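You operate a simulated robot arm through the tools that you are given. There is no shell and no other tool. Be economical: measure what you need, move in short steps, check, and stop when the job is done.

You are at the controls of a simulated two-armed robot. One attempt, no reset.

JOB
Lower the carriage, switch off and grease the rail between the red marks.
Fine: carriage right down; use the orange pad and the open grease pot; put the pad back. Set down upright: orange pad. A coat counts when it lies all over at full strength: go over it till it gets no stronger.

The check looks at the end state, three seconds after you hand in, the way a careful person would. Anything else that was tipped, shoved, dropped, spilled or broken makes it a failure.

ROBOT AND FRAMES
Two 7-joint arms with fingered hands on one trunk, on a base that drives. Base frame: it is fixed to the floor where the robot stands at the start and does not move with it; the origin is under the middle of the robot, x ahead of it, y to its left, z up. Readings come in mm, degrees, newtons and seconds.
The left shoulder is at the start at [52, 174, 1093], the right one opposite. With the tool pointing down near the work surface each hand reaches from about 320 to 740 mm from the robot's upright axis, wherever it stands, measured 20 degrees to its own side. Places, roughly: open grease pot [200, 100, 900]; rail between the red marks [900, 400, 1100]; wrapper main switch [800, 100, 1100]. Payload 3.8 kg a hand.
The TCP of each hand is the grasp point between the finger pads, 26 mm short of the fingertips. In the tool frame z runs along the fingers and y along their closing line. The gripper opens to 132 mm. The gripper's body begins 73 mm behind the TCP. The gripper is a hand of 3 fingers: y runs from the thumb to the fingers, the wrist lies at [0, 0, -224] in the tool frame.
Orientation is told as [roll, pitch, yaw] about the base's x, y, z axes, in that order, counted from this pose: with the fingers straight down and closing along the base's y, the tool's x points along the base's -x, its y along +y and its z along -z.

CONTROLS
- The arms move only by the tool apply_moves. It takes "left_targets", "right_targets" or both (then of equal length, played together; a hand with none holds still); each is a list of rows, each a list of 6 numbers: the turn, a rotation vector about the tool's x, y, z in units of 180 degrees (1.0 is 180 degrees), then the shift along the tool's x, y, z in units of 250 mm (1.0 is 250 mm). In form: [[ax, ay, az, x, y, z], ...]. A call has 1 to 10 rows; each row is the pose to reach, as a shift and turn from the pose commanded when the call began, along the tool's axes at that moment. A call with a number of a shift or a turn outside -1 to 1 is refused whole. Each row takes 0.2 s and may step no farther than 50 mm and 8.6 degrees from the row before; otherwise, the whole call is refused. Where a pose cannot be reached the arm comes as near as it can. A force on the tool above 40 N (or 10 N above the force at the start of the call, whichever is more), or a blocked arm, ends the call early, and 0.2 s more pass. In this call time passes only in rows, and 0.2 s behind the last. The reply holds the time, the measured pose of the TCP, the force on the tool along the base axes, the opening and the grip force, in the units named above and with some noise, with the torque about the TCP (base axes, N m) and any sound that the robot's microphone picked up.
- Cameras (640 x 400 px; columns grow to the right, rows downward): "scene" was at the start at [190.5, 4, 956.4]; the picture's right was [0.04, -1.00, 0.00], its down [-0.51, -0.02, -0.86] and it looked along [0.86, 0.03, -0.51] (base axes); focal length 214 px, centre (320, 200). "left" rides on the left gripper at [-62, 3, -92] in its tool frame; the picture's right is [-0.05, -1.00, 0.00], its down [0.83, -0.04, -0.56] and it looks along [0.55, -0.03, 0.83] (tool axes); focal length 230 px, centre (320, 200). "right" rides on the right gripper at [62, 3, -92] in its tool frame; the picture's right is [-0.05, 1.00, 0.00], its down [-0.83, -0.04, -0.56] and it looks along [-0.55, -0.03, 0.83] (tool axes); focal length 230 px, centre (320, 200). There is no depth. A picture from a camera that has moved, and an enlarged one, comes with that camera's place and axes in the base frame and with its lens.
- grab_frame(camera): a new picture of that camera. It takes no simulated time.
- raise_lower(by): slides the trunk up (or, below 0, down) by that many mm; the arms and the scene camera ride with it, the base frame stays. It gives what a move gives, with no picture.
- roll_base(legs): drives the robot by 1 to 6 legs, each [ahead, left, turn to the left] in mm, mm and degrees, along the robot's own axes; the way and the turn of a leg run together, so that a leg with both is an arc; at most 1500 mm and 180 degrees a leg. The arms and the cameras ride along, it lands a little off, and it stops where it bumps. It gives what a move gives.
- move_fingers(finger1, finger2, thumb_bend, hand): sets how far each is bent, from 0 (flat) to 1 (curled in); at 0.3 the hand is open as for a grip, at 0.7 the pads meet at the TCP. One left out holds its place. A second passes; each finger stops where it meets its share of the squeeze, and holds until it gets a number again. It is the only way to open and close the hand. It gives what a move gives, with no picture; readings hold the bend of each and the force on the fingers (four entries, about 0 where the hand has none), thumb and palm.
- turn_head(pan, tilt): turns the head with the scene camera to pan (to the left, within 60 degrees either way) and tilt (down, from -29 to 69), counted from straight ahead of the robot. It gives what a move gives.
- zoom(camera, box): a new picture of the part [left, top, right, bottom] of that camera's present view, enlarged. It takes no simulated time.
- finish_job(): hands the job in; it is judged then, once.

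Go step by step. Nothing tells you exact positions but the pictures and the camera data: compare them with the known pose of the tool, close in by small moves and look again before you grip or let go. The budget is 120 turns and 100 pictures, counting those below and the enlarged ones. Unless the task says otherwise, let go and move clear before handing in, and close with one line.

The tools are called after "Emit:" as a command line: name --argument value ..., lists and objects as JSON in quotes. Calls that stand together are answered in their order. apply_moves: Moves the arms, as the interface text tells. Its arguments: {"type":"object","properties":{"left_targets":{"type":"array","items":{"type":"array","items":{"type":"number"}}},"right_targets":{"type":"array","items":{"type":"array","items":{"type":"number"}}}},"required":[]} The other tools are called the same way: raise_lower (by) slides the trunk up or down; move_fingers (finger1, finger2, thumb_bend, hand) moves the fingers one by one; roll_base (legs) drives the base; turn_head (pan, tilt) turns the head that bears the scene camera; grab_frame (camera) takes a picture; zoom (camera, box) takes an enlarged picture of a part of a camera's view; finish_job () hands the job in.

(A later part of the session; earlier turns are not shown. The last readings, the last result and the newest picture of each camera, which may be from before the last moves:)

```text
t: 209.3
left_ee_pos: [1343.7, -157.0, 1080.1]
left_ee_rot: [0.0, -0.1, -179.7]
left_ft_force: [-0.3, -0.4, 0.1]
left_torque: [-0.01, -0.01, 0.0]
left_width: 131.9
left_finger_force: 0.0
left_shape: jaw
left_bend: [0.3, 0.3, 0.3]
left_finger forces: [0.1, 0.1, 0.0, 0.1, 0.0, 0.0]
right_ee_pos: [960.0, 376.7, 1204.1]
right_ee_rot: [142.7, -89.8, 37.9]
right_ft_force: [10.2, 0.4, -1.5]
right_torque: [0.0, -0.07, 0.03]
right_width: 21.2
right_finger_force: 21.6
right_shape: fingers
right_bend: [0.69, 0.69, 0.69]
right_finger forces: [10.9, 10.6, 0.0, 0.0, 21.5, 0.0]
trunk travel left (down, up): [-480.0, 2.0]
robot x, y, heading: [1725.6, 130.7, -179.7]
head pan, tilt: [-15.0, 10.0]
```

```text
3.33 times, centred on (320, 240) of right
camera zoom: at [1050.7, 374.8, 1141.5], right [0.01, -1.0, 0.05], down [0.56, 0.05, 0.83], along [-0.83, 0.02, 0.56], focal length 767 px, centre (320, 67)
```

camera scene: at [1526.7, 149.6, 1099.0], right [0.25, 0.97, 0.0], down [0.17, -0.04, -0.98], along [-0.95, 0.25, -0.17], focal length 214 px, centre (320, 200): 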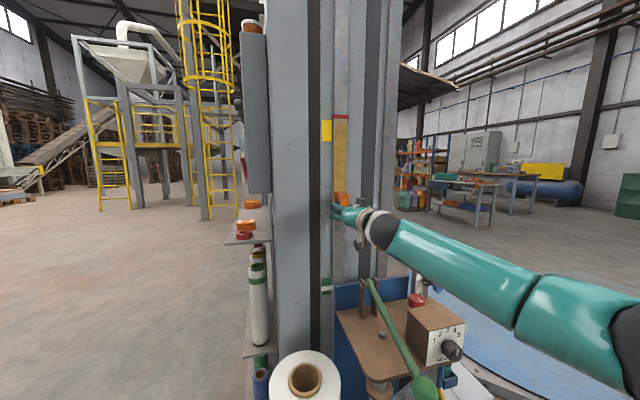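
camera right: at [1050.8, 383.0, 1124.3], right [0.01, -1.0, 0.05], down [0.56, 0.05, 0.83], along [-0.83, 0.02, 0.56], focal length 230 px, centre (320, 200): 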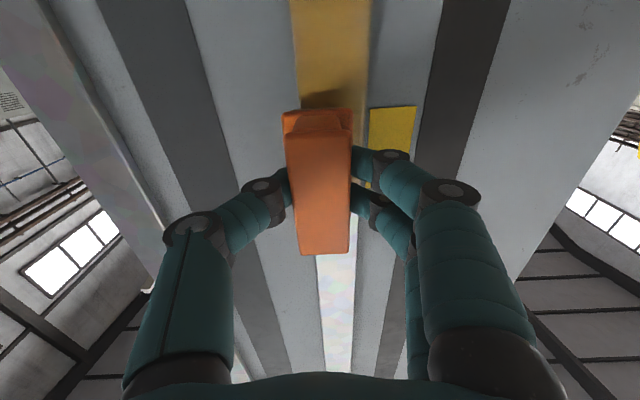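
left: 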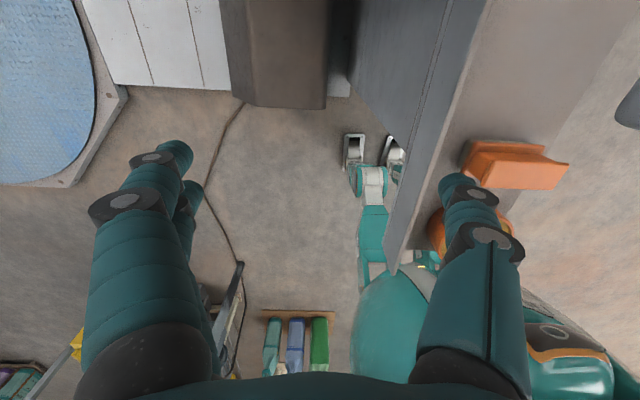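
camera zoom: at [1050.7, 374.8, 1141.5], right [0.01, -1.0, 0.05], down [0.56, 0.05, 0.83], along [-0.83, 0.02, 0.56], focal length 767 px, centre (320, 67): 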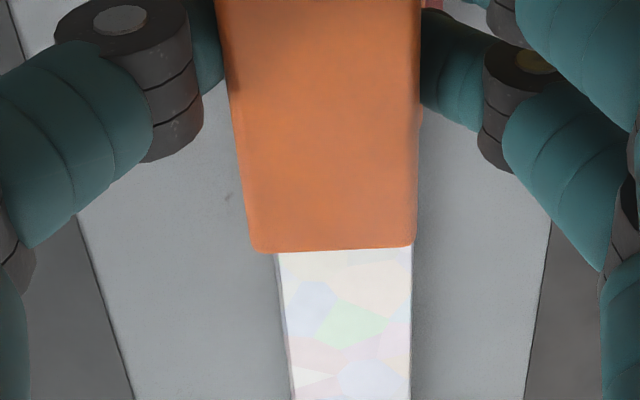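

The pad doesn't catch on the mark, so the paler end just needs more rubbing. Scrubbing there.

Emit:
apply_moves --right_targets '[[0, 0, 0, 0.01, 0.035, 0.004], [0, 0, 0, 0.06, 0.035, 0.004], [0, 0, 0, 0.01, 0.035, 0.004], [0, 0, 0, 0.06, 0.01, 0.004], [0, 0, 0, 0.01, 0, 0.004], [0, 0, 0, 0.06, 0, 0.004], [0, 0, 0, 0.01, -0.02, 0.004], [0, 0, 0, 0.06, -0.035, 0.004], [0, 0, 0, 0.01, -0.035, 0.004], [0, 0, 0, 0.06, -0.035, 0.004]]'

Emit:
apply_moves --right_targets '[[0, 0, 0, 0.1, 0, 0], [0, 0, 0, 0.23, 0, 0], [0, 0, 0, 0.36, 0, 0], [0, 0, 0, 0.49, 0, 0]]'

Emit:
zoom --camera "scene" --box '[325, 105, 360, 165]'

```text
t: 211.5
left_ee_pos: [1344.3, -157.0, 1080.5]
left_ee_rot: [0.0, -0.2, -179.7]
left_ft_force: [0.2, 0.5, 0.6]
left_torque: [0.0, 0.0, -0.04]
left_width: 131.9
left_finger_force: 0.1
left_shape: jaw
left_bend: [0.3, 0.3, 0.3]
left_finger forces: [0.0, 0.0, 0.1, 0.0, 0.1, 0.0]
right_ee_pos: [959.3, 385.4, 1189.5]
right_ee_rot: [153.9, -89.5, 26.5]
right_ft_force: [14.0, -1.5, 3.0]
right_torque: [-0.02, 0.06, 0.09]
right_width: 21.4
right_finger_force: 22.1
right_shape: fingers
right_bend: [0.69, 0.69, 0.69]
right_finger forces: [11.2, 11.2, 0.1, 0.0, 21.8, 0.0]
trunk travel left (down, up): [-480.0, 2.0]
robot x, y, heading: [1722.3, 125.0, -179.6]
head pan, tilt: [-15.0, 10.0]
```

```text
t: 212.5
left_ee_pos: [1344.3, -156.1, 1080.5]
left_ee_rot: [0.0, -0.1, -179.6]
left_ft_force: [0.5, -0.3, 0.2]
left_torque: [-0.02, -0.01, 0.02]
left_width: 132.2
left_finger_force: 0.2
left_shape: jaw
left_bend: [0.3, 0.3, 0.3]
left_finger forces: [0.0, 0.0, 0.0, 0.0, 0.0, 0.1]
right_ee_pos: [958.9, 386.6, 1063.1]
right_ee_rot: [86.0, -89.8, 94.6]
right_ft_force: [17.7, -0.5, 1.7]
right_torque: [-0.03, 0.08, 0.1]
right_width: 21.6
right_finger_force: 22.7
right_shape: fingers
right_bend: [0.69, 0.69, 0.69]
right_finger forces: [11.7, 11.5, 0.0, 0.0, 22.0, 0.0]
trunk travel left (down, up): [-480.0, 2.0]
robot x, y, heading: [1720.3, 128.1, -179.4]
head pan, tilt: [-15.0, 10.0]
```

```text
6.67 times, centred on (342, 135) of scene
camera zoom: at [1527.9, 149.5, 1099.2], right [0.25, 0.97, 0.0], down [0.17, -0.04, -0.99], along [-0.95, 0.25, -0.17], focal length 1430 px, centre (170, 633)
```

zoom: 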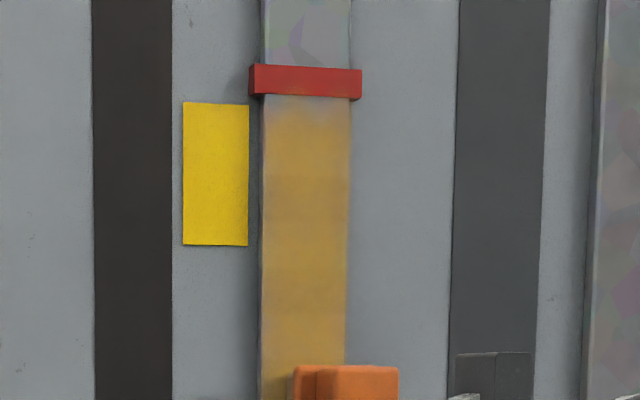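

The pale band is unchanged; either the pad is depleted or its upper edge isn't pressing. I'll try with a 5° tilt so the upper edge presses.

Emit:
apply_moves --right_targets '[[0, 0, 0, -0.16, 0.02, -0.004], [0, 0, 0, -0.32, 0.04, -0.008], [0, 0.014, 0, -0.46, 0.04, -0.008], [0, 0.03, 0, -0.48, 0.04, -0.008], [0, 0.03, 0, -0.5, 0.04, -0.008], [0, 0.03, 0, -0.51, 0.06, -0.008], [0, 0.03, 0, -0.51, 0.04, -0.008], [0, 0.03, 0, -0.46, 0.03, -0.008], [0, 0.03, 0, -0.51, 0.02, -0.008], [0, 0.03, 0, -0.51, 0.0, -0.008]]'

Emit:
apply_moves --right_targets '[[0, -0.015, 0, 0.05, 0, 0], [0, -0.03, 0, 0.18, 0.02, 0], [0, -0.03, 0, 0.31, 0.03, 0.004], [0, -0.03, 0, 0.44, 0.03, 0.004]]'

Emit:
zoom --camera "scene" --box '[325, 105, 360, 165]'

```text
t: 214.7
left_ee_pos: [1343.1, -156.3, 1079.6]
left_ee_rot: [0.0, -0.1, -179.7]
left_ft_force: [0.2, -0.4, 0.4]
left_torque: [0.0, -0.01, 0.02]
left_width: 131.8
left_finger_force: 0.1
left_shape: jaw
left_bend: [0.3, 0.3, 0.3]
left_finger forces: [0.1, 0.0, 0.1, 0.0, 0.1, 0.1]
right_ee_pos: [959.5, 384.7, 1191.1]
right_ee_rot: [1.6, -84.6, 178.8]
right_ft_force: [4.4, -2.2, -1.1]
right_torque: [0.02, 0.08, 0.04]
right_width: 21.4
right_finger_force: 19.7
right_shape: fingers
right_bend: [0.67, 0.69, 0.69]
right_finger forces: [8.9, 11.9, 0.1, 0.1, 19.3, 0.0]
trunk travel left (down, up): [-480.0, 2.0]
robot x, y, heading: [1720.8, 125.6, -179.4]
head pan, tilt: [-15.0, 10.0]
```

```text
t: 215.7
left_ee_pos: [1342.0, -155.0, 1080.4]
left_ee_rot: [0.1, 0.1, -179.7]
left_ft_force: [0.3, 0.2, -0.5]
left_torque: [-0.01, 0.01, 0.0]
left_width: 132.0
left_finger_force: 0.2
left_shape: jaw
left_bend: [0.3, 0.3, 0.3]
left_finger forces: [0.1, 0.0, 0.1, 0.0, 0.1, 0.1]
right_ee_pos: [966.3, 377.4, 1080.4]
right_ee_rot: [86.2, -89.8, 94.4]
right_ft_force: [-0.8, -0.2, -1.8]
right_torque: [0.03, -0.04, 0.02]
right_width: 21.4
right_finger_force: 19.0
right_shape: fingers
right_bend: [0.68, 0.68, 0.69]
right_finger forces: [9.5, 9.4, 0.0, 0.0, 18.9, 0.0]
trunk travel left (down, up): [-480.0, 2.0]
robot x, y, heading: [1722.8, 126.0, -179.5]
head pan, tilt: [-15.0, 10.0]
```

```text
6.67 times, centred on (342, 135) of scene
camera zoom: at [1525.5, 149.8, 1098.8], right [0.25, 0.97, 0.0], down [0.17, -0.04, -0.98], along [-0.95, 0.25, -0.17], focal length 1430 px, centre (170, 633)
```

zoom: 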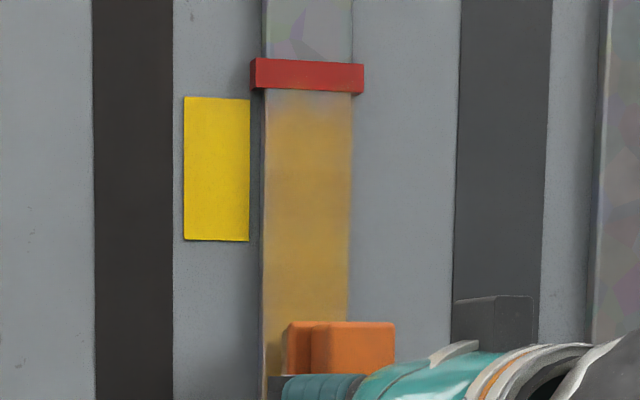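

Still faint at the end and the left edge; the pad is probably depleted. I'll look at the coat overall, then go re-dip.

Emit:
apply_moves --right_targets '[[0, 0, 0, 0, 0, -0.16], [0, 0, 0, 0, 0, -0.32], [0, 0, 0, 0, 0, -0.48]]'

Emit:
roll_base --legs '[[0, 350, 0]]'

Emit:
turn_head --pan -35 --tilt 5

Emit:
zoom --camera "scene" --box '[220, 100, 420, 300]'

```text
t: 216.5
left_ee_pos: [1343.2, -157.2, 1081.4]
left_ee_rot: [-0.1, -0.2, -179.6]
left_ft_force: [-0.1, -0.3, 0.0]
left_torque: [0.0, 0.01, -0.02]
left_width: 132.1
left_finger_force: 0.1
left_shape: jaw
left_bend: [0.3, 0.3, 0.3]
left_finger forces: [0.0, 0.1, 0.0, 0.0, 0.0, 0.0]
right_ee_pos: [1089.0, 378.3, 1080.4]
right_ee_rot: [109.9, -89.8, 70.6]
right_ft_force: [0.0, 0.1, -1.0]
right_torque: [0.02, -0.04, 0.03]
right_width: 21.3
right_finger_force: 19.0
right_shape: fingers
right_bend: [0.68, 0.68, 0.69]
right_finger forces: [9.3, 9.4, 0.0, 0.0, 18.8, 0.0]
trunk travel left (down, up): [-480.0, 2.0]
robot x, y, heading: [1720.9, 125.8, -179.8]
head pan, tilt: [-15.0, 10.0]
```

```text
t: 220.1
left_ee_pos: [1344.5, -503.3, 1080.9]
left_ee_rot: [-0.1, -0.2, -179.7]
left_ft_force: [-0.5, 0.7, 0.4]
left_torque: [0.04, -0.01, -0.01]
left_width: 131.9
left_finger_force: 0.1
left_shape: jaw
left_bend: [0.3, 0.3, 0.3]
left_finger forces: [0.0, 0.0, 0.0, 0.0, 0.0, 0.0]
right_ee_pos: [1089.8, 31.4, 1080.1]
right_ee_rot: [93.2, -89.8, 87.5]
right_ft_force: [-0.5, -0.7, -1.2]
right_torque: [0.02, -0.02, -0.01]
right_width: 21.6
right_finger_force: 18.8
right_shape: fingers
right_bend: [0.68, 0.68, 0.69]
right_finger forces: [9.3, 9.4, 0.0, 0.0, 18.8, 0.0]
trunk travel left (down, up): [-480.0, 2.0]
robot x, y, heading: [1725.7, -222.1, -179.6]
head pan, tilt: [-15.0, 10.0]
```

```text
t: 221.0
left_ee_pos: [1343.9, -503.3, 1080.6]
left_ee_rot: [0.0, 0.0, -179.6]
left_ft_force: [-0.2, -0.6, 0.2]
left_torque: [-0.02, 0.02, 0.02]
left_width: 131.9
left_finger_force: 0.0
left_shape: jaw
left_bend: [0.3, 0.3, 0.3]
left_finger forces: [0.0, 0.0, 0.1, 0.1, 0.1, 0.0]
right_ee_pos: [1089.5, 31.5, 1080.3]
right_ee_rot: [89.8, -89.9, 90.8]
right_ft_force: [-0.7, -0.3, -0.7]
right_torque: [-0.03, -0.02, 0.03]
right_width: 21.3
right_finger_force: 19.3
right_shape: fingers
right_bend: [0.68, 0.68, 0.69]
right_finger forces: [9.3, 9.4, 0.0, 0.0, 18.7, 0.0]
trunk travel left (down, up): [-480.0, 2.0]
robot x, y, heading: [1725.2, -220.7, -179.5]
head pan, tilt: [-35.0, 5.0]
```

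```text
2.00 times, centred on (320, 200) of scene
camera zoom: at [1542.3, -168.5, 1107.0], right [0.57, 0.82, 0.0], down [0.07, -0.05, -1.0], along [-0.82, 0.56, -0.09], focal length 429 px, centre (320, 200)
```

zoom: 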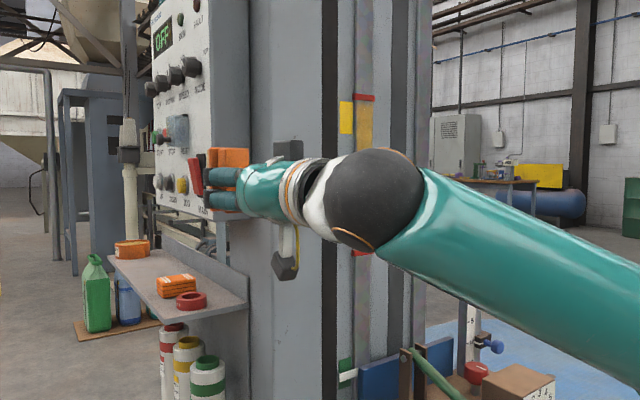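

I'll return to the pot for a fresh dip: drive clear, pitch the hand down, and go to the same station as before.

Emit:
roll_base --legs '[[0, 680, 0], [0, 0, -90.3], [0, 1500, 0], [0, 95, 0]]'

Emit:
apply_moves --right_targets '[[0, 0.047, 0, -0.005, 0, -0.03], [0, 0.094, 0, -0.01, 0, -0.06], [0, 0.141, 0, -0.015, 0, -0.09], [0, 0.188, 0, -0.02, 0, -0.12], [0, 0.235, 0, -0.025, 0, -0.15], [0, 0.282, 0, -0.03, 0, -0.18], [0, 0.329, 0, -0.035, 0, -0.21], [0, 0.376, 0, -0.04, 0, -0.24], [0, 0.423, 0, -0.04, 0, -0.27], [0, 0.47, 0, -0.04, 0, -0.3]]'

Emit:
apply_moves --right_targets '[[0, 0.015, 0, 0, 0, 0], [0, 0.03, 0, 0, 0, 0]]'

```text
t: 245.3
left_ee_pos: [-165.0, -551.7, 1080.8]
left_ee_rot: [0.1, -0.1, 91.3]
left_ft_force: [-0.7, 1.1, -0.6]
left_torque: [-0.03, -0.01, -0.02]
left_width: 131.9
left_finger_force: 0.0
left_shape: jaw
left_bend: [0.3, 0.3, 0.3]
left_finger forces: [0.0, 0.0, 0.0, 0.0, 0.0, 0.0]
right_ee_pos: [365.3, -288.7, 1079.7]
right_ee_rot: [90.4, -89.8, 1.0]
right_ft_force: [-0.3, 0.1, -0.8]
right_torque: [-0.02, 0.02, 0.01]
right_width: 21.4
right_finger_force: 18.4
right_shape: fingers
right_bend: [0.68, 0.68, 0.69]
right_finger forces: [9.3, 9.2, 0.0, 0.0, 18.5, 0.0]
trunk travel left (down, up): [-480.0, 2.0]
robot x, y, heading: [125.0, -923.0, 91.4]
head pan, tilt: [-35.0, 5.0]
```

```text
t: 247.5
left_ee_pos: [-166.0, -549.4, 1079.0]
left_ee_rot: [0.0, -0.1, 91.3]
left_ft_force: [0.8, -0.1, 0.3]
left_torque: [-0.01, -0.01, 0.0]
left_width: 131.9
left_finger_force: 0.0
left_shape: jaw
left_bend: [0.3, 0.3, 0.3]
left_finger forces: [0.0, 0.0, 0.0, 0.0, 0.1, 0.0]
right_ee_pos: [367.1, -363.4, 1090.5]
right_ee_rot: [0.2, -5.2, 91.4]
right_ft_force: [-0.9, -0.4, -0.2]
right_torque: [-0.01, 0.02, 0.02]
right_width: 21.1
right_finger_force: 18.4
right_shape: fingers
right_bend: [0.68, 0.68, 0.69]
right_finger forces: [9.1, 9.2, 0.0, 0.1, 18.5, 0.0]
trunk travel left (down, up): [-480.0, 2.0]
robot x, y, heading: [128.8, -927.2, 91.0]
head pan, tilt: [-35.0, 5.0]
```

```text
t: 248.1
left_ee_pos: [-164.9, -550.8, 1080.5]
left_ee_rot: [0.0, -0.1, 91.4]
left_ft_force: [-0.7, -0.1, 0.1]
left_torque: [-0.04, -0.01, -0.02]
left_width: 132.0
left_finger_force: 0.0
left_shape: jaw
left_bend: [0.3, 0.3, 0.3]
left_finger forces: [0.0, 0.0, 0.0, 0.0, 0.0, 0.1]
right_ee_pos: [367.8, -363.2, 1091.1]
right_ee_rot: [0.2, 0.2, 91.6]
right_ft_force: [0.7, -0.1, -1.0]
right_torque: [-0.02, -0.01, 0.0]
right_width: 21.1
right_finger_force: 18.3
right_shape: fingers
right_bend: [0.68, 0.68, 0.69]
right_finger forces: [9.2, 9.2, 0.0, 0.1, 18.4, 0.1]
trunk travel left (down, up): [-480.0, 2.0]
robot x, y, heading: [122.8, -920.4, 91.3]
head pan, tilt: [-35.0, 5.0]
```

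Emit:
apply_moves --right_targets '[[0, 0, 0, 0, 0.16, 0], [0, 0, 0, 0, 0.32, 0], [0, 0, 0, 0, 0.48, 0]]'

Emit:
roll_base --legs '[[410, 0, -1.3]]'

Emit:
turn_head --pan -20 --tilt 30

Emit:
grab_frame --camera "right"

Emit:
zoom --camera "scene" --box '[230, 100, 370, 225]'

```text
t: 248.9
left_ee_pos: [-165.7, -550.5, 1079.7]
left_ee_rot: [-0.1, -0.1, 91.3]
left_ft_force: [-0.1, -0.2, -0.2]
left_torque: [-0.03, -0.03, -0.01]
left_width: 131.8
left_finger_force: 0.0
left_shape: jaw
left_bend: [0.3, 0.3, 0.3]
left_finger forces: [0.0, 0.0, 0.0, 0.0, 0.0, 0.1]
right_ee_pos: [246.0, -367.5, 1090.2]
right_ee_rot: [0.1, 0.0, 91.5]
right_ft_force: [0.4, 0.0, -0.5]
right_torque: [-0.02, 0.0, 0.02]
right_width: 21.1
right_finger_force: 18.3
right_shape: fingers
right_bend: [0.67, 0.68, 0.69]
right_finger forces: [9.2, 9.3, 0.0, 0.0, 18.5, 0.0]
trunk travel left (down, up): [-480.0, 2.0]
robot x, y, heading: [125.3, -928.8, 91.4]
head pan, tilt: [-35.0, 5.0]
```

```text
t: 251.4
left_ee_pos: [-161.9, -137.1, 1080.6]
left_ee_rot: [0.0, -0.1, 90.1]
left_ft_force: [-0.5, 0.2, 0.8]
left_torque: [-0.01, -0.02, -0.01]
left_width: 132.0
left_finger_force: 0.1
left_shape: jaw
left_bend: [0.3, 0.3, 0.3]
left_finger forces: [0.0, 0.1, 0.0, 0.0, 0.1, 0.0]
right_ee_pos: [255.5, 37.5, 1090.1]
right_ee_rot: [0.2, 0.0, 90.1]
right_ft_force: [0.5, 0.2, -0.8]
right_torque: [0.0, 0.0, 0.01]
right_width: 21.4
right_finger_force: 18.1
right_shape: fingers
right_bend: [0.67, 0.68, 0.69]
right_finger forces: [9.1, 9.3, 0.0, 0.1, 18.4, 0.0]
trunk travel left (down, up): [-480.0, 2.0]
robot x, y, heading: [118.8, -517.3, 90.2]
head pan, tilt: [-35.0, 5.0]
```

```text
t: 252.3
left_ee_pos: [-161.0, -136.4, 1080.6]
left_ee_rot: [0.0, 0.0, 89.9]
left_ft_force: [-0.1, -0.1, 0.0]
left_torque: [0.0, 0.0, 0.0]
left_width: 132.0
left_finger_force: 0.0
left_shape: jaw
left_bend: [0.3, 0.3, 0.3]
left_finger forces: [0.0, 0.0, 0.0, 0.0, 0.0, 0.0]
right_ee_pos: [254.2, 37.0, 1089.8]
right_ee_rot: [0.1, 0.0, 90.2]
right_ft_force: [0.6, -0.7, -2.2]
right_torque: [0.02, -0.01, 0.02]
right_width: 21.2
right_finger_force: 18.1
right_shape: fingers
right_bend: [0.67, 0.68, 0.69]
right_finger forces: [9.2, 9.4, 0.0, 0.0, 18.5, 0.0]
trunk travel left (down, up): [-480.0, 2.0]
robot x, y, heading: [119.0, -518.2, 90.3]
head pan, tilt: [-20.0, 30.0]
```

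```text
22 pictures are left
camera right: at [251.6, -23.0, 1183.3], right [-1.0, 0.05, 0.0], down [0.04, 0.83, 0.56], along [0.02, 0.55, -0.83], focal length 230 px, centre (320, 200)
```

right: 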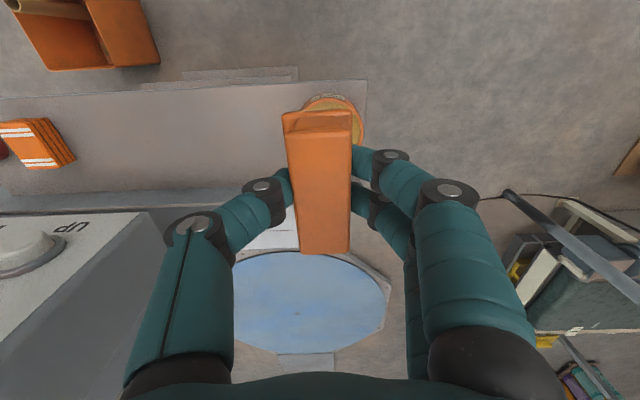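

```text
3.20 times, centred on (300, 162) of scene
camera zoom: at [152.0, -324.9, 1066.7], right [0.94, -0.34, 0.0], down [-0.17, -0.47, -0.87], along [0.3, 0.81, -0.5], focal length 686 px, centre (384, 320)
```

zoom: 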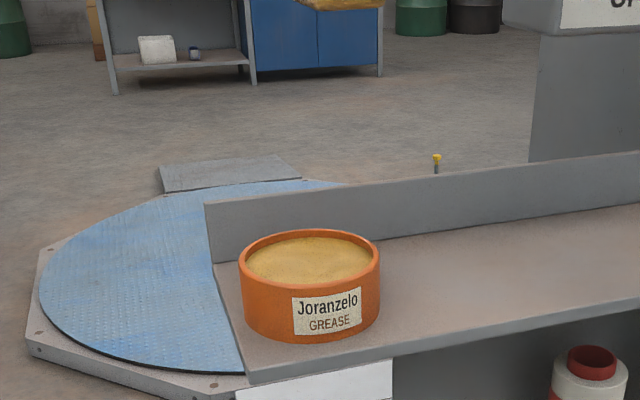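

Pot unmoved at ≈[245, 75]. Moving over it, then dipping (sole is now ~4 mm higher in the hand).

Emit:
apply_moves --right_targets '[[0, 0, 0, -0.152, 0.037, 0], [0, 0, 0, -0.152, 0.037, 0.18], [0, 0, 0, -0.152, 0.037, 0.36], [0, 0, 0, -0.152, 0.037, 0.54]]'

Emit:
grab_frame --camera "right"

```text
t: 253.3
left_ee_pos: [-161.8, -137.3, 1080.3]
left_ee_rot: [0.0, -0.1, 90.0]
left_ft_force: [-0.2, 0.4, 0.1]
left_torque: [0.01, -0.02, 0.0]
left_width: 131.7
left_finger_force: 0.0
left_shape: jaw
left_bend: [0.3, 0.3, 0.3]
left_finger forces: [0.1, 0.1, 0.0, 0.0, 0.0, 0.0]
right_ee_pos: [245.8, 77.3, 954.3]
right_ee_rot: [0.1, 0.0, 90.2]
right_ft_force: [0.2, 1.4, -2.2]
right_torque: [-0.01, 0.02, 0.03]
right_width: 21.1
right_finger_force: 19.0
right_shape: fingers
right_bend: [0.67, 0.68, 0.69]
right_finger forces: [9.2, 9.3, 0.0, 0.1, 18.4, 0.1]
trunk travel left (down, up): [-480.0, 2.0]
robot x, y, heading: [120.8, -520.9, 89.9]
head pan, tilt: [-20.0, 30.0]
```

```text
20 pictures are left
camera right: at [242.8, 15.4, 1046.5], right [-1.0, 0.05, 0.0], down [0.04, 0.83, 0.55], along [0.02, 0.55, -0.83], focal length 230 px, centre (320, 200)
```

right: 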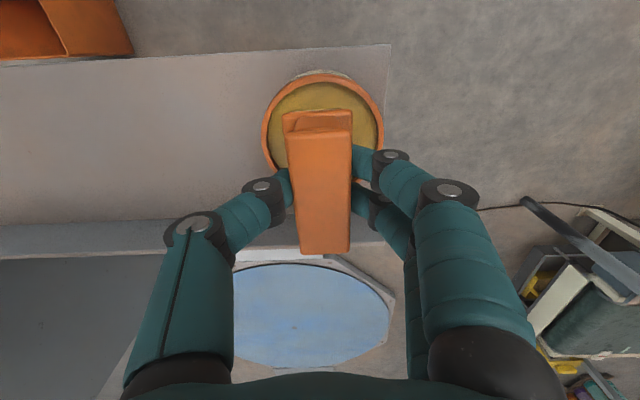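

Emit:
apply_moves --right_targets '[[0, 0, 0, 0.012, 0.006, 0.04], [0, 0, 0, 0.012, 0.006, 0.07], [0, 0, 0, 0.012, 0.006, 0.09], [0, 0, 0, 0.012, 0.006, 0.104], [0, 0, 0, 0.012, 0.006, 0.112]]'

Emit:
zoom --camera "scene" --box '[230, 100, 370, 225]'

```text
t: 254.5
left_ee_pos: [-162.7, -139.2, 1081.8]
left_ee_rot: [0.0, -0.4, 90.0]
left_ft_force: [0.0, -0.2, 0.1]
left_torque: [0.0, -0.01, -0.04]
left_width: 131.8
left_finger_force: 0.0
left_shape: jaw
left_bend: [0.3, 0.3, 0.3]
left_finger forces: [0.0, 0.0, 0.0, 0.1, 0.0, 0.1]
right_ee_pos: [244.3, 73.5, 932.8]
right_ee_rot: [0.3, -0.4, 90.1]
right_ft_force: [2.9, 1.3, 15.3]
right_torque: [-0.01, -0.02, -0.02]
right_width: 20.9
right_finger_force: 22.2
right_shape: fingers
right_bend: [0.69, 0.68, 0.69]
right_finger forces: [10.7, 9.8, 0.0, 0.0, 23.4, 0.0]
trunk travel left (down, up): [-480.0, 2.0]
robot x, y, heading: [123.6, -521.1, 90.0]
head pan, tilt: [-20.0, 30.0]
```

```text
3.20 times, centred on (300, 162) of scene
camera zoom: at [152.1, -325.7, 1067.3], right [0.94, -0.34, 0.0], down [-0.17, -0.47, -0.87], along [0.3, 0.81, -0.5], focal length 686 px, centre (384, 320)
```

zoom: 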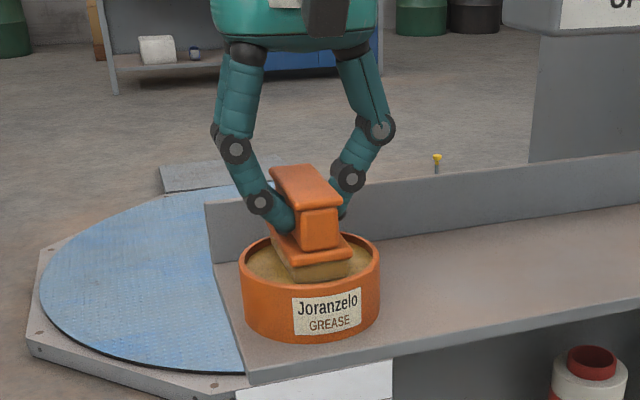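

Dipped. Lift, retreat, drive back round, pitch the hand forward and go to the rail.

Emit:
apply_moves --right_targets '[[0, 0, 0, 0, 0, -0.06], [0, 0, 0, 0, 0, -0.2], [0, 0, 0, 0, 0, -0.38]]'

Emit:
roll_base --legs '[[-400, 0, 0], [0, -1500, 0], [0, -100, 0], [0, 0, 90]]'

Emit:
apply_moves --right_targets '[[0, -0.047, 0, -0.02, 0, -0.024], [0, -0.094, 0, -0.04, 0, -0.048], [0, -0.141, 0, -0.06, 0, -0.072], [0, -0.188, 0, -0.08, 0, -0.096], [0, -0.235, 0, -0.1, 0, -0.12], [0, -0.282, 0, -0.12, 0, -0.144], [0, -0.329, 0, -0.14, 0, -0.168], [0, -0.376, 0, -0.16, 0, -0.192], [0, -0.423, 0, -0.18, 0, -0.216], [0, -0.47, 0, -0.2, 0, -0.24]]'

Emit:
apply_moves --right_targets '[[0, -0.015, 0, 0, 0, 0], [0, -0.03, 0, 0, 0, 0]]'

```text
t: 255.3
left_ee_pos: [-162.4, -137.3, 1079.1]
left_ee_rot: [0.0, -0.2, 89.9]
left_ft_force: [0.2, -0.4, -0.1]
left_torque: [0.03, -0.04, 0.01]
left_width: 131.8
left_finger_force: 0.0
left_shape: jaw
left_bend: [0.3, 0.3, 0.3]
left_finger forces: [0.0, 0.0, 0.0, 0.0, 0.0, 0.0]
right_ee_pos: [245.5, 72.5, 1023.5]
right_ee_rot: [0.2, 0.0, 90.2]
right_ft_force: [0.3, -0.5, -0.6]
right_torque: [-0.02, 0.01, -0.03]
right_width: 21.2
right_finger_force: 19.2
right_shape: fingers
right_bend: [0.68, 0.68, 0.69]
right_finger forces: [9.6, 9.4, 0.0, 0.0, 19.1, 0.0]
trunk travel left (down, up): [-480.0, 2.0]
robot x, y, heading: [120.1, -518.2, 90.1]
head pan, tilt: [-20.0, 30.0]
```

```text
t: 275.7
left_ee_pos: [1340.7, -1202.5, 1079.2]
left_ee_rot: [0.0, 0.0, -179.0]
left_ft_force: [0.9, 1.1, 0.3]
left_torque: [0.02, 0.0, -0.03]
left_width: 131.9
left_finger_force: 0.1
left_shape: jaw
left_bend: [0.3, 0.3, 0.3]
left_finger forces: [0.0, 0.1, 0.0, 0.0, 0.0, 0.0]
right_ee_pos: [1124.5, -799.2, 1022.9]
right_ee_rot: [0.3, 0.0, -178.7]
right_ft_force: [0.1, 0.5, -0.9]
right_torque: [0.03, 0.01, -0.01]
right_width: 21.2
right_finger_force: 18.3
right_shape: fingers
right_bend: [0.68, 0.68, 0.69]
right_finger forces: [9.5, 9.3, 0.0, 0.0, 18.7, 0.0]
trunk travel left (down, up): [-480.0, 2.0]
robot x, y, heading: [1720.9, -914.4, -179.0]
head pan, tilt: [-20.0, 30.0]
```

```text
t: 277.9
left_ee_pos: [1341.1, -1202.9, 1079.6]
left_ee_rot: [0.0, -0.1, -179.1]
left_ft_force: [0.2, 0.3, -0.4]
left_torque: [0.0, 0.02, 0.02]
left_width: 132.2
left_finger_force: 0.0
left_shape: jaw
left_bend: [0.3, 0.3, 0.3]
left_finger forces: [0.0, 0.0, 0.1, 0.0, 0.0, 0.1]
right_ee_pos: [1073.7, -800.2, 1081.9]
right_ee_rot: [1.9, -84.7, 179.5]
right_ft_force: [0.6, -0.3, -1.0]
right_torque: [-0.01, -0.04, -0.01]
right_width: 21.0
right_finger_force: 18.5
right_shape: fingers
right_bend: [0.68, 0.68, 0.69]
right_finger forces: [9.2, 9.0, 0.0, 0.1, 18.4, 0.1]
trunk travel left (down, up): [-480.0, 2.0]
robot x, y, heading: [1714.5, -910.1, -179.1]
head pan, tilt: [-20.0, 30.0]
```

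```text
t: 278.5
left_ee_pos: [1341.4, -1201.3, 1080.8]
left_ee_rot: [-0.1, 0.0, -179.0]
left_ft_force: [1.0, 0.1, 0.2]
left_torque: [0.02, 0.0, -0.01]
left_width: 132.0
left_finger_force: 0.0
left_shape: jaw
left_bend: [0.3, 0.3, 0.3]
left_finger forces: [0.0, 0.0, 0.1, 0.0, 0.0, 0.1]
right_ee_pos: [1074.6, -800.2, 1081.9]
right_ee_rot: [111.2, -89.9, 69.9]
right_ft_force: [0.5, 0.0, -1.2]
right_torque: [-0.01, -0.03, 0.03]
right_width: 21.0
right_finger_force: 18.4
right_shape: fingers
right_bend: [0.68, 0.68, 0.69]
right_finger forces: [9.1, 9.1, 0.1, 0.1, 18.4, 0.1]
trunk travel left (down, up): [-480.0, 2.0]
robot x, y, heading: [1718.7, -913.9, -179.1]
head pan, tilt: [-20.0, 30.0]
```

Emit:
roll_base --legs '[[0, -1040, -0.8]]'

Emit:
turn_head --pan -15 --tilt 10

Emit:
zoom --camera "scene" --box '[300, 100, 380, 225]'

```text
t: 287.9
left_ee_pos: [1325.9, -162.6, 1080.6]
left_ee_rot: [0.0, -0.2, 179.9]
left_ft_force: [0.0, -0.2, 0.0]
left_torque: [0.01, 0.0, -0.02]
left_width: 132.1
left_finger_force: 0.1
left_shape: jaw
left_bend: [0.3, 0.3, 0.3]
left_finger forces: [0.0, 0.0, 0.0, 0.0, 0.1, 0.0]
right_ee_pos: [1068.4, 245.0, 1082.8]
right_ee_rot: [90.0, -89.8, 90.0]
right_ft_force: [0.1, -0.7, -0.3]
right_torque: [-0.03, -0.05, -0.03]
right_width: 21.1
right_finger_force: 18.6
right_shape: fingers
right_bend: [0.68, 0.68, 0.69]
right_finger forces: [9.2, 9.0, 0.0, 0.1, 18.4, 0.0]
trunk travel left (down, up): [-480.0, 2.0]
robot x, y, heading: [1708.6, 119.4, 179.5]
head pan, tilt: [-20.0, 30.0]
```

```text
t: 288.7
left_ee_pos: [1325.7, -163.0, 1079.9]
left_ee_rot: [0.1, -0.2, 179.9]
left_ft_force: [-0.7, 0.8, 0.7]
left_torque: [-0.03, -0.02, 0.0]
left_width: 131.9
left_finger_force: 0.1
left_shape: jaw
left_bend: [0.3, 0.3, 0.3]
left_finger forces: [0.0, 0.1, 0.0, 0.0, 0.1, 0.1]
right_ee_pos: [1067.9, 245.0, 1081.5]
right_ee_rot: [87.7, -89.7, 92.4]
right_ft_force: [0.0, 0.1, -1.5]
right_torque: [-0.04, -0.04, -0.02]
right_width: 21.1
right_finger_force: 17.9
right_shape: fingers
right_bend: [0.68, 0.68, 0.69]
right_finger forces: [9.3, 9.0, 0.1, 0.1, 18.3, 0.0]
trunk travel left (down, up): [-480.0, 2.0]
robot x, y, heading: [1707.6, 117.3, 179.5]
head pan, tilt: [-15.0, 10.0]
```

```text
3.20 times, centred on (340, 162) of scene
camera zoom: at [1512.7, 141.7, 1098.9], right [0.26, 0.97, 0.0], down [0.17, -0.05, -0.98], along [-0.95, 0.26, -0.17], focal length 686 px, centre (256, 320)
```

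zoom: 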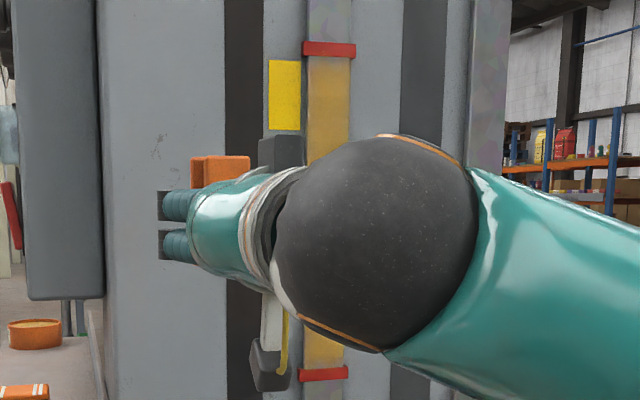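

Now approach at the top end first with the fresh load: position at z≈1196, y≈370, then press.

Emit:
apply_moves --right_targets '[[0, 0, 0, -0.1, -0.15, 0], [0, 0, 0, -0.25, -0.27, 0], [0, 0, 0, -0.4, -0.39, 0], [0, 0, 0, -0.456, -0.5, 0], [0, 0, 0, -0.456, -0.5, 0.15], [0, 0, 0, -0.456, -0.5, 0.3], [0, 0, 0, -0.456, -0.5, 0.4], [0, 0, 0, -0.456, -0.5, 0.43], [0, 0, 0, -0.456, -0.5, 0.45]]'

Emit:
apply_moves --right_targets '[[0, 0, 0, 0.04, 0.02, 0], [0, 0, 0, 0, 0.02, 0], [0, 0, 0, 0.04, 0, 0], [0, 0, 0, 0, -0.01, 0], [0, 0, 0, 0.04, -0.02, 0], [0, 0, 0, 0, -0.03, 0], [0, 0, 0, 0.04, -0.04, 0], [0, 0, 0, 0, -0.05, 0], [0, 0, 0, 0.06, -0.05, 0], [0, 0, 0, 0.16, -0.05, 0]]'

Emit:
apply_moves --right_targets '[[0, 0, 0, 0.12, 0, 0], [0, 0, 0, 0.24, 0, 0]]'

Emit:
zoom --camera "scene" --box '[325, 105, 370, 165]'

```text
t: 290.7
left_ee_pos: [1328.4, -162.6, 1080.7]
left_ee_rot: [0.1, -0.1, 179.8]
left_ft_force: [-0.1, -0.5, -0.2]
left_torque: [0.01, 0.01, -0.04]
left_width: 132.1
left_finger_force: 0.1
left_shape: jaw
left_bend: [0.3, 0.3, 0.3]
left_finger forces: [0.0, 0.0, 0.0, 0.0, 0.1, 0.1]
right_ee_pos: [960.1, 370.7, 1196.9]
right_ee_rot: [100.3, -89.9, 79.6]
right_ft_force: [25.3, 0.9, -7.3]
right_torque: [0.0, -0.11, 0.05]
right_width: 20.5
right_finger_force: 23.9
right_shape: fingers
right_bend: [0.69, 0.69, 0.69]
right_finger forces: [11.8, 11.7, 0.0, 0.0, 24.5, 0.0]
trunk travel left (down, up): [-480.0, 2.0]
robot x, y, heading: [1710.3, 118.7, 179.7]
head pan, tilt: [-15.0, 10.0]
```

```text
t: 292.9
left_ee_pos: [1328.4, -162.3, 1080.2]
left_ee_rot: [0.0, -0.3, 179.8]
left_ft_force: [0.6, 0.3, 0.3]
left_torque: [0.0, -0.02, -0.01]
left_width: 131.9
left_finger_force: 0.0
left_shape: jaw
left_bend: [0.3, 0.3, 0.3]
left_finger forces: [0.1, 0.0, 0.0, 0.1, 0.0, 0.0]
right_ee_pos: [957.4, 383.7, 1158.0]
right_ee_rot: [134.2, -89.8, 45.6]
right_ft_force: [18.2, 1.4, 3.5]
right_torque: [-0.04, 0.07, 0.03]
right_width: 20.8
right_finger_force: 22.7
right_shape: fingers
right_bend: [0.7, 0.7, 0.7]
right_finger forces: [10.9, 10.8, 0.0, 0.0, 23.3, 0.1]
trunk travel left (down, up): [-480.0, 2.0]
robot x, y, heading: [1706.7, 120.0, 179.5]
head pan, tilt: [-15.0, 10.0]
```

```text
t: 293.5
left_ee_pos: [1328.9, -162.3, 1081.7]
left_ee_rot: [0.0, -0.2, 179.8]
left_ft_force: [1.3, 0.1, 0.0]
left_torque: [-0.01, -0.02, 0.01]
left_width: 131.9
left_finger_force: 0.1
left_shape: jaw
left_bend: [0.3, 0.3, 0.3]
left_finger forces: [0.0, 0.0, 0.0, 0.1, 0.0, 0.1]
right_ee_pos: [959.2, 381.7, 1096.4]
right_ee_rot: [99.3, -89.8, 80.7]
right_ft_force: [20.3, 0.0, 2.5]
right_torque: [-0.04, 0.04, 0.1]
right_width: 20.8
right_finger_force: 22.5
right_shape: fingers
right_bend: [0.7, 0.7, 0.7]
right_finger forces: [11.4, 11.6, 0.0, 0.0, 22.4, 0.1]
trunk travel left (down, up): [-480.0, 2.0]
robot x, y, heading: [1707.1, 115.4, 179.6]
head pan, tilt: [-15.0, 10.0]
```

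```text
6.67 times, centred on (348, 135) of scene
camera zoom: at [1515.5, 141.6, 1099.3], right [0.26, 0.97, 0.0], down [0.17, -0.05, -0.99], along [-0.95, 0.26, -0.17], focal length 1430 px, centre (137, 633)
```

zoom: 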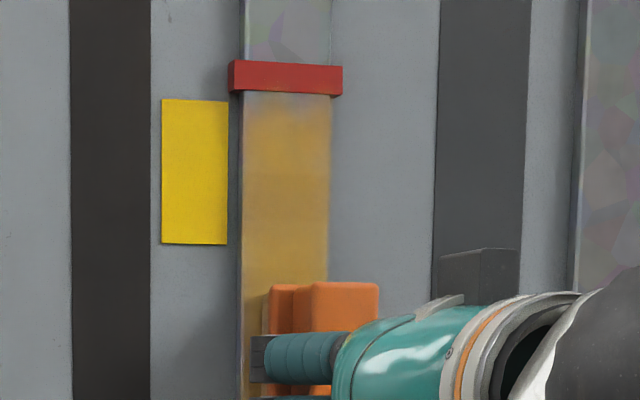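

Fresh grease improved it. I'll repeat the tilted scrub under the upper mark across the full width.

Emit:
apply_moves --right_targets '[[0, 0, 0, -0.15, -0.02, -0.004], [0, 0.01, 0, -0.29, -0.02, -0.008], [0, 0.03, 0, -0.36, -0.02, -0.01], [0, 0.033, 0, -0.376, -0.02, -0.01], [0, 0.033, 0, -0.376, 0.01, -0.008], [0, 0.033, 0, -0.376, 0.04, -0.008], [0, 0.033, 0, -0.376, 0.07, -0.008], [0, 0.033, 0, -0.34, 0.07, -0.008], [0, 0.033, 0, -0.376, 0.07, -0.008], [0, 0.033, 0, -0.376, 0.04, -0.008]]'

Emit:
apply_moves --right_targets '[[0, 0, 0, -0.01, 0, 0.004], [0, 0, 0, -0.01, -0.03, 0.004], [0, 0, 0, -0.01, -0.06, 0.004], [0, 0, 0, 0.03, -0.06, 0.004], [0, 0, 0, -0.01, -0.06, 0.004], [0, 0, 0, 0.03, -0.04, 0.004], [0, 0, 0, -0.01, -0.03, 0.004], [0, 0, 0, 0.03, -0.02, 0.004], [0, 0, 0, -0.01, 0, 0.004], [0, 0, 0, 0.03, 0, 0.004]]'

Emit:
apply_moves --right_targets '[[0, -0.02, 0, 0.08, 0, 0], [0, -0.033, 0, 0.2, 0.02, 0], [0, -0.033, 0, 0.32, 0.025, 0]]'

Emit:
zoom --camera "scene" --box '[325, 105, 370, 165]'

```text
t: 295.7
left_ee_pos: [1328.3, -163.4, 1079.9]
left_ee_rot: [0.0, -0.2, 179.8]
left_ft_force: [-0.1, -0.1, -0.1]
left_torque: [0.0, -0.02, 0.0]
left_width: 132.0
left_finger_force: 0.1
left_shape: jaw
left_bend: [0.3, 0.3, 0.3]
left_finger forces: [0.0, 0.0, 0.0, 0.0, 0.0, 0.0]
right_ee_pos: [959.8, 369.9, 1190.7]
right_ee_rot: [2.0, -84.1, 178.3]
right_ft_force: [11.1, -3.3, -2.7]
right_torque: [0.03, 0.07, 0.08]
right_width: 20.8
right_finger_force: 21.2
right_shape: fingers
right_bend: [0.68, 0.7, 0.69]
right_finger forces: [10.1, 13.0, 0.1, 0.0, 19.1, 0.0]
trunk travel left (down, up): [-480.0, 2.0]
robot x, y, heading: [1713.3, 114.6, 180.0]
head pan, tilt: [-15.0, 10.0]
```

```text
t: 297.9
left_ee_pos: [1327.5, -162.3, 1080.8]
left_ee_rot: [0.0, -0.3, 179.8]
left_ft_force: [-0.6, 0.3, 0.8]
left_torque: [0.02, -0.02, -0.01]
left_width: 131.8
left_finger_force: 0.1
left_shape: jaw
left_bend: [0.3, 0.3, 0.3]
left_finger forces: [0.0, 0.0, 0.1, 0.0, 0.0, 0.0]
right_ee_pos: [959.1, 371.1, 1186.1]
right_ee_rot: [1.7, -84.3, 178.5]
right_ft_force: [8.5, -0.1, 1.3]
right_torque: [-0.01, 0.07, -0.01]
right_width: 20.6
right_finger_force: 21.0
right_shape: fingers
right_bend: [0.68, 0.7, 0.69]
right_finger forces: [9.8, 10.8, 0.0, 0.1, 21.0, 0.1]
trunk travel left (down, up): [-480.0, 2.0]
robot x, y, heading: [1707.8, 121.1, 180.1]
head pan, tilt: [-15.0, 10.0]
```

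```text
t: 298.7
left_ee_pos: [1326.1, -162.3, 1078.8]
left_ee_rot: [0.0, 0.0, 179.8]
left_ft_force: [-1.2, 0.3, -0.4]
left_torque: [0.0, 0.0, 0.01]
left_width: 131.8
left_finger_force: 0.0
left_shape: jaw
left_bend: [0.3, 0.3, 0.3]
left_finger forces: [0.1, 0.0, 0.1, 0.0, 0.0, 0.0]
right_ee_pos: [967.3, 366.6, 1102.6]
right_ee_rot: [91.1, -89.9, 88.6]
right_ft_force: [0.4, 0.2, 0.3]
right_torque: [-0.05, -0.02, -0.01]
right_width: 21.0
right_finger_force: 19.2
right_shape: fingers
right_bend: [0.68, 0.68, 0.69]
right_finger forces: [9.9, 9.0, 0.0, 0.1, 19.0, 0.1]
trunk travel left (down, up): [-480.0, 2.0]
robot x, y, heading: [1707.4, 111.8, 179.8]
head pan, tilt: [-15.0, 10.0]
```

```text
6.67 times, centred on (348, 135) of scene
camera zoom: at [1512.7, 141.8, 1098.8], right [0.26, 0.97, 0.0], down [0.17, -0.05, -0.98], along [-0.95, 0.26, -0.17], focal length 1430 px, centre (137, 633)
```

zoom: 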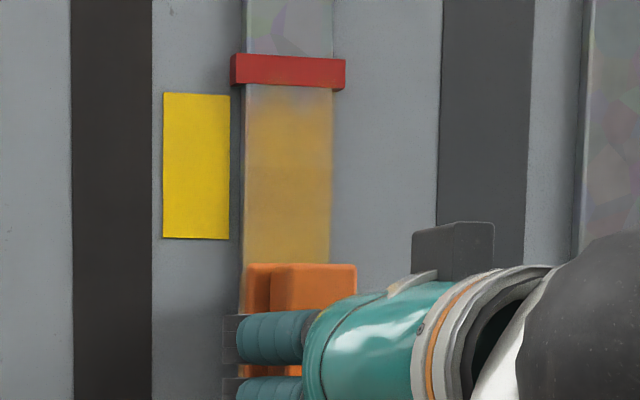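

Emit:
zoom --camera "right" --box '[290, 230, 380, 300]'

```text
5.71 times, centred on (335, 265) of right
camera zoom: at [1057.6, 364.1, 1040.9], right [0.0, -1.0, 0.05], down [0.56, 0.04, 0.83], along [-0.83, 0.03, 0.55], focal length 1315 px, centre (234, -171)
```

zoom: 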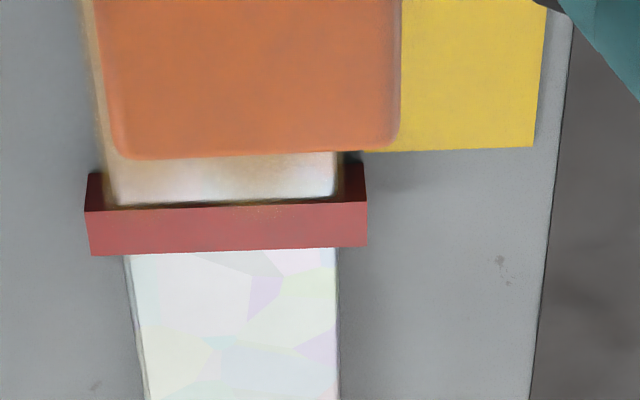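

Close view: the mark is a raised clip (~2 mm proud, edge at z≈1220), so overlapping it lifts the pad off the last ~12 mm. The pad's top end is ~38 mm above TCP, so I must stay flat at TCP z ≈1176–1182 there.

Emit:
apply_moves --right_targets '[[0, 0, 0, -0.14, 0, 0], [0, 0, 0, -0.27, 0, 0.02], [0, 0, 0, -0.27, 0, 0.042], [0, 0, 0, -0.3, 0, 0.042], [0, 0, 0, -0.3, -0.03, 0.042], [0, 0, 0, -0.3, -0.06, 0.042], [0, 0, 0, -0.3, -0.08, 0.042], [0, 0, 0, -0.27, -0.08, 0.042], [0, 0, 0, -0.308, -0.08, 0.042], [0, 0, 0, -0.308, -0.05, 0.042]]'

Emit:
apply_moves --right_targets '[[0, 0, 0, 0.03, 0, 0], [0, 0, 0, 0.0, 0, 0], [0, 0, 0, 0.0, 0.03, 0], [0, 0, 0, 0.03, 0.03, 0], [0, 0, 0, -0.006, 0.03, 0], [0, 0, 0, -0.006, 0.06, 0], [0, 0, 0, 0.03, 0.06, 0], [0, 0, 0, -0.006, 0.06, 0], [0, 0, 0, -0.006, 0.03, 0], [0, 0, 0, -0.006, 0, 0]]'

Emit:
apply_moves --right_targets '[[0, 0, 0, 0.03, 0, 0], [0, 0, 0, -0.006, 0, 0], [0, 0, 0, -0.006, -0.035, 0], [0, 0, 0, 0.03, -0.035, 0], [0, 0, 0, -0.006, -0.035, 0], [0, 0, 0, 0.1, -0.035, 0], [0, 0, 0, 0.22, -0.035, 0], [0, 0, 0, 0.34, -0.035, 0]]'

Emit:
zoom --camera "right" --box '[290, 230, 380, 310]'

```text
t: 300.9
left_ee_pos: [1328.5, -160.8, 1081.1]
left_ee_rot: [0.0, -0.2, 179.7]
left_ft_force: [-0.6, 0.8, -0.9]
left_torque: [0.02, 0.0, -0.01]
left_width: 131.6
left_finger_force: 0.1
left_shape: jaw
left_bend: [0.3, 0.3, 0.3]
left_finger forces: [0.0, 0.1, 0.1, 0.0, 0.1, 0.0]
right_ee_pos: [958.0, 383.1, 1180.7]
right_ee_rot: [63.2, -89.7, 116.6]
right_ft_force: [19.0, 5.9, -3.3]
right_torque: [-0.01, -0.09, -0.14]
right_width: 20.6
right_finger_force: 22.7
right_shape: fingers
right_bend: [0.7, 0.69, 0.69]
right_finger forces: [10.1, 9.9, 0.0, 0.0, 25.5, 0.0]
trunk travel left (down, up): [-480.0, 2.0]
robot x, y, heading: [1710.6, 116.3, 179.7]
head pan, tilt: [-15.0, 10.0]
```

```text
t: 303.1
left_ee_pos: [1328.2, -163.3, 1081.2]
left_ee_rot: [0.0, -0.2, 179.8]
left_ft_force: [0.3, -0.1, 0.1]
left_torque: [-0.03, 0.01, 0.02]
left_width: 131.6
left_finger_force: 0.0
left_shape: jaw
left_bend: [0.3, 0.3, 0.3]
left_finger forces: [0.1, 0.0, 0.1, 0.0, 0.0, 0.0]
right_ee_pos: [957.7, 376.0, 1185.2]
right_ee_rot: [152.5, -89.7, 27.7]
right_ft_force: [17.9, -6.1, -0.9]
right_torque: [0.0, -0.05, 0.21]
right_width: 20.6
right_finger_force: 22.3
right_shape: fingers
right_bend: [0.7, 0.69, 0.7]
right_finger forces: [13.3, 12.5, 0.0, 0.0, 19.6, 0.0]
trunk travel left (down, up): [-480.0, 2.0]
robot x, y, heading: [1709.1, 117.9, 180.0]
head pan, tilt: [-15.0, 10.0]
```

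```text
t: 304.9
left_ee_pos: [1328.5, -162.0, 1080.8]
left_ee_rot: [-0.1, -0.2, 179.8]
left_ft_force: [-0.7, -0.2, 0.0]
left_torque: [-0.01, -0.01, 0.01]
left_width: 131.9
left_finger_force: 0.1
left_shape: jaw
left_bend: [0.3, 0.3, 0.3]
left_finger forces: [0.0, 0.0, 0.0, 0.0, 0.0, 0.0]
right_ee_pos: [956.7, 386.9, 1097.9]
right_ee_rot: [114.0, -89.8, 66.0]
right_ft_force: [17.1, 0.4, 2.3]
right_torque: [0.01, 0.03, 0.07]
right_width: 21.1
right_finger_force: 21.3
right_shape: fingers
right_bend: [0.7, 0.69, 0.69]
right_finger forces: [11.0, 10.6, 0.0, 0.0, 21.7, 0.1]
trunk travel left (down, up): [-480.0, 2.0]
robot x, y, heading: [1706.6, 117.7, 179.7]
head pan, tilt: [-15.0, 10.0]
```

```text
5.00 times, centred on (335, 270) of right
camera zoom: at [1049.0, 384.2, 1036.8], right [0.0, -1.0, 0.06], down [0.56, 0.05, 0.83], along [-0.83, 0.03, 0.56], focal length 1150 px, centre (245, -150)
```

zoom: 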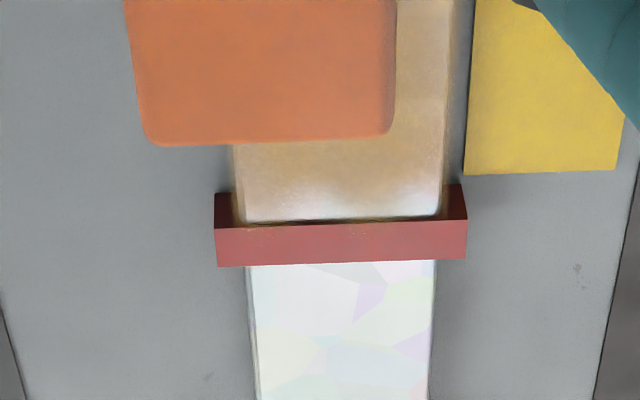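

Better; about 6 mm remains. Creeping a few mm higher (TCP 1186–1190) with scrubs.

Emit:
apply_moves --right_targets '[[0, 0, 0, -0.13, 0.02, 0], [0, 0, 0, -0.26, 0.02, 0], [0, 0, 0, -0.34, 0.02, 0], [0, 0, 0, -0.355, 0.02, 0], [0, 0, 0, -0.36, 0.04, 0], [0, 0, 0, -0.365, 0.06, 0], [0, 0, 0, -0.365, 0.08, 0], [0, 0, 0, -0.365, 0.04, 0], [0, 0, 0, -0.365, 0.0, 0], [0, 0, 0, -0.365, 0.04, 0]]'

Emit:
apply_moves --right_targets '[[0, 0, 0, -0.008, 0.04, 0], [0, 0, 0, -0.008, 0, 0], [0, 0, 0, -0.008, -0.04, 0], [0, 0, 0, -0.012, 0, 0], [0, 0, 0, -0.012, 0.04, 0], [0, 0, 0, -0.012, 0, 0], [0, 0, 0, -0.012, -0.04, 0], [0, 0, 0, 0.08, -0.02, 0], [0, 0, 0, 0.2, 0, 0], [0, 0, 0, 0.34, 0, 0]]'

Emit:
zoom --camera "right" --box '[290, 230, 380, 310]'

```text
t: 307.1
left_ee_pos: [1328.0, -161.8, 1082.4]
left_ee_rot: [0.0, -0.2, 179.7]
left_ft_force: [0.6, -0.1, 0.8]
left_torque: [0.01, 0.02, 0.01]
left_width: 132.2
left_finger_force: 0.0
left_shape: jaw
left_bend: [0.3, 0.3, 0.3]
left_finger forces: [0.0, 0.0, 0.0, 0.1, 0.0, 0.0]
right_ee_pos: [958.0, 380.5, 1190.7]
right_ee_rot: [140.6, -89.6, 39.0]
right_ft_force: [14.0, 4.7, 1.9]
right_torque: [-0.01, 0.07, -0.04]
right_width: 20.8
right_finger_force: 22.5
right_shape: fingers
right_bend: [0.69, 0.69, 0.69]
right_finger forces: [10.4, 9.6, 0.0, 0.0, 23.8, 0.1]
trunk travel left (down, up): [-480.0, 2.0]
robot x, y, heading: [1707.1, 119.2, 179.6]
head pan, tilt: [-15.0, 10.0]
```

```text
t: 309.3
left_ee_pos: [1328.7, -163.3, 1081.0]
left_ee_rot: [0.1, -0.2, 179.8]
left_ft_force: [-0.2, -0.2, -0.6]
left_torque: [-0.01, -0.01, 0.01]
left_width: 131.8
left_finger_force: 0.1
left_shape: jaw
left_bend: [0.3, 0.3, 0.3]
left_finger forces: [0.0, 0.0, 0.0, 0.1, 0.0, 0.1]
right_ee_pos: [957.4, 377.6, 1105.2]
right_ee_rot: [120.2, -89.7, 59.9]
right_ft_force: [17.8, -1.5, 2.4]
right_torque: [-0.01, 0.02, 0.07]
right_width: 21.1
right_finger_force: 21.6
right_shape: fingers
right_bend: [0.69, 0.68, 0.69]
right_finger forces: [11.5, 11.3, 0.0, 0.0, 21.8, 0.1]
trunk travel left (down, up): [-480.0, 2.0]
robot x, y, heading: [1706.9, 117.2, 179.7]
head pan, tilt: [-15.0, 10.0]
```

```text
5.00 times, centred on (335, 270) of right
camera zoom: at [1048.5, 374.7, 1042.5], right [0.0, -1.0, 0.06], down [0.56, 0.05, 0.83], along [-0.83, 0.03, 0.56], focal length 1150 px, centre (245, -150)
```

zoom: 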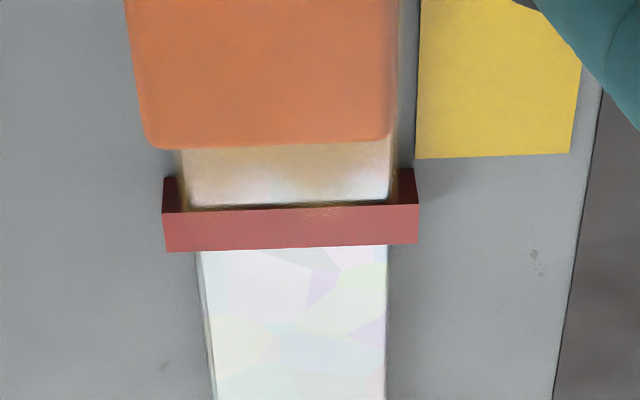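

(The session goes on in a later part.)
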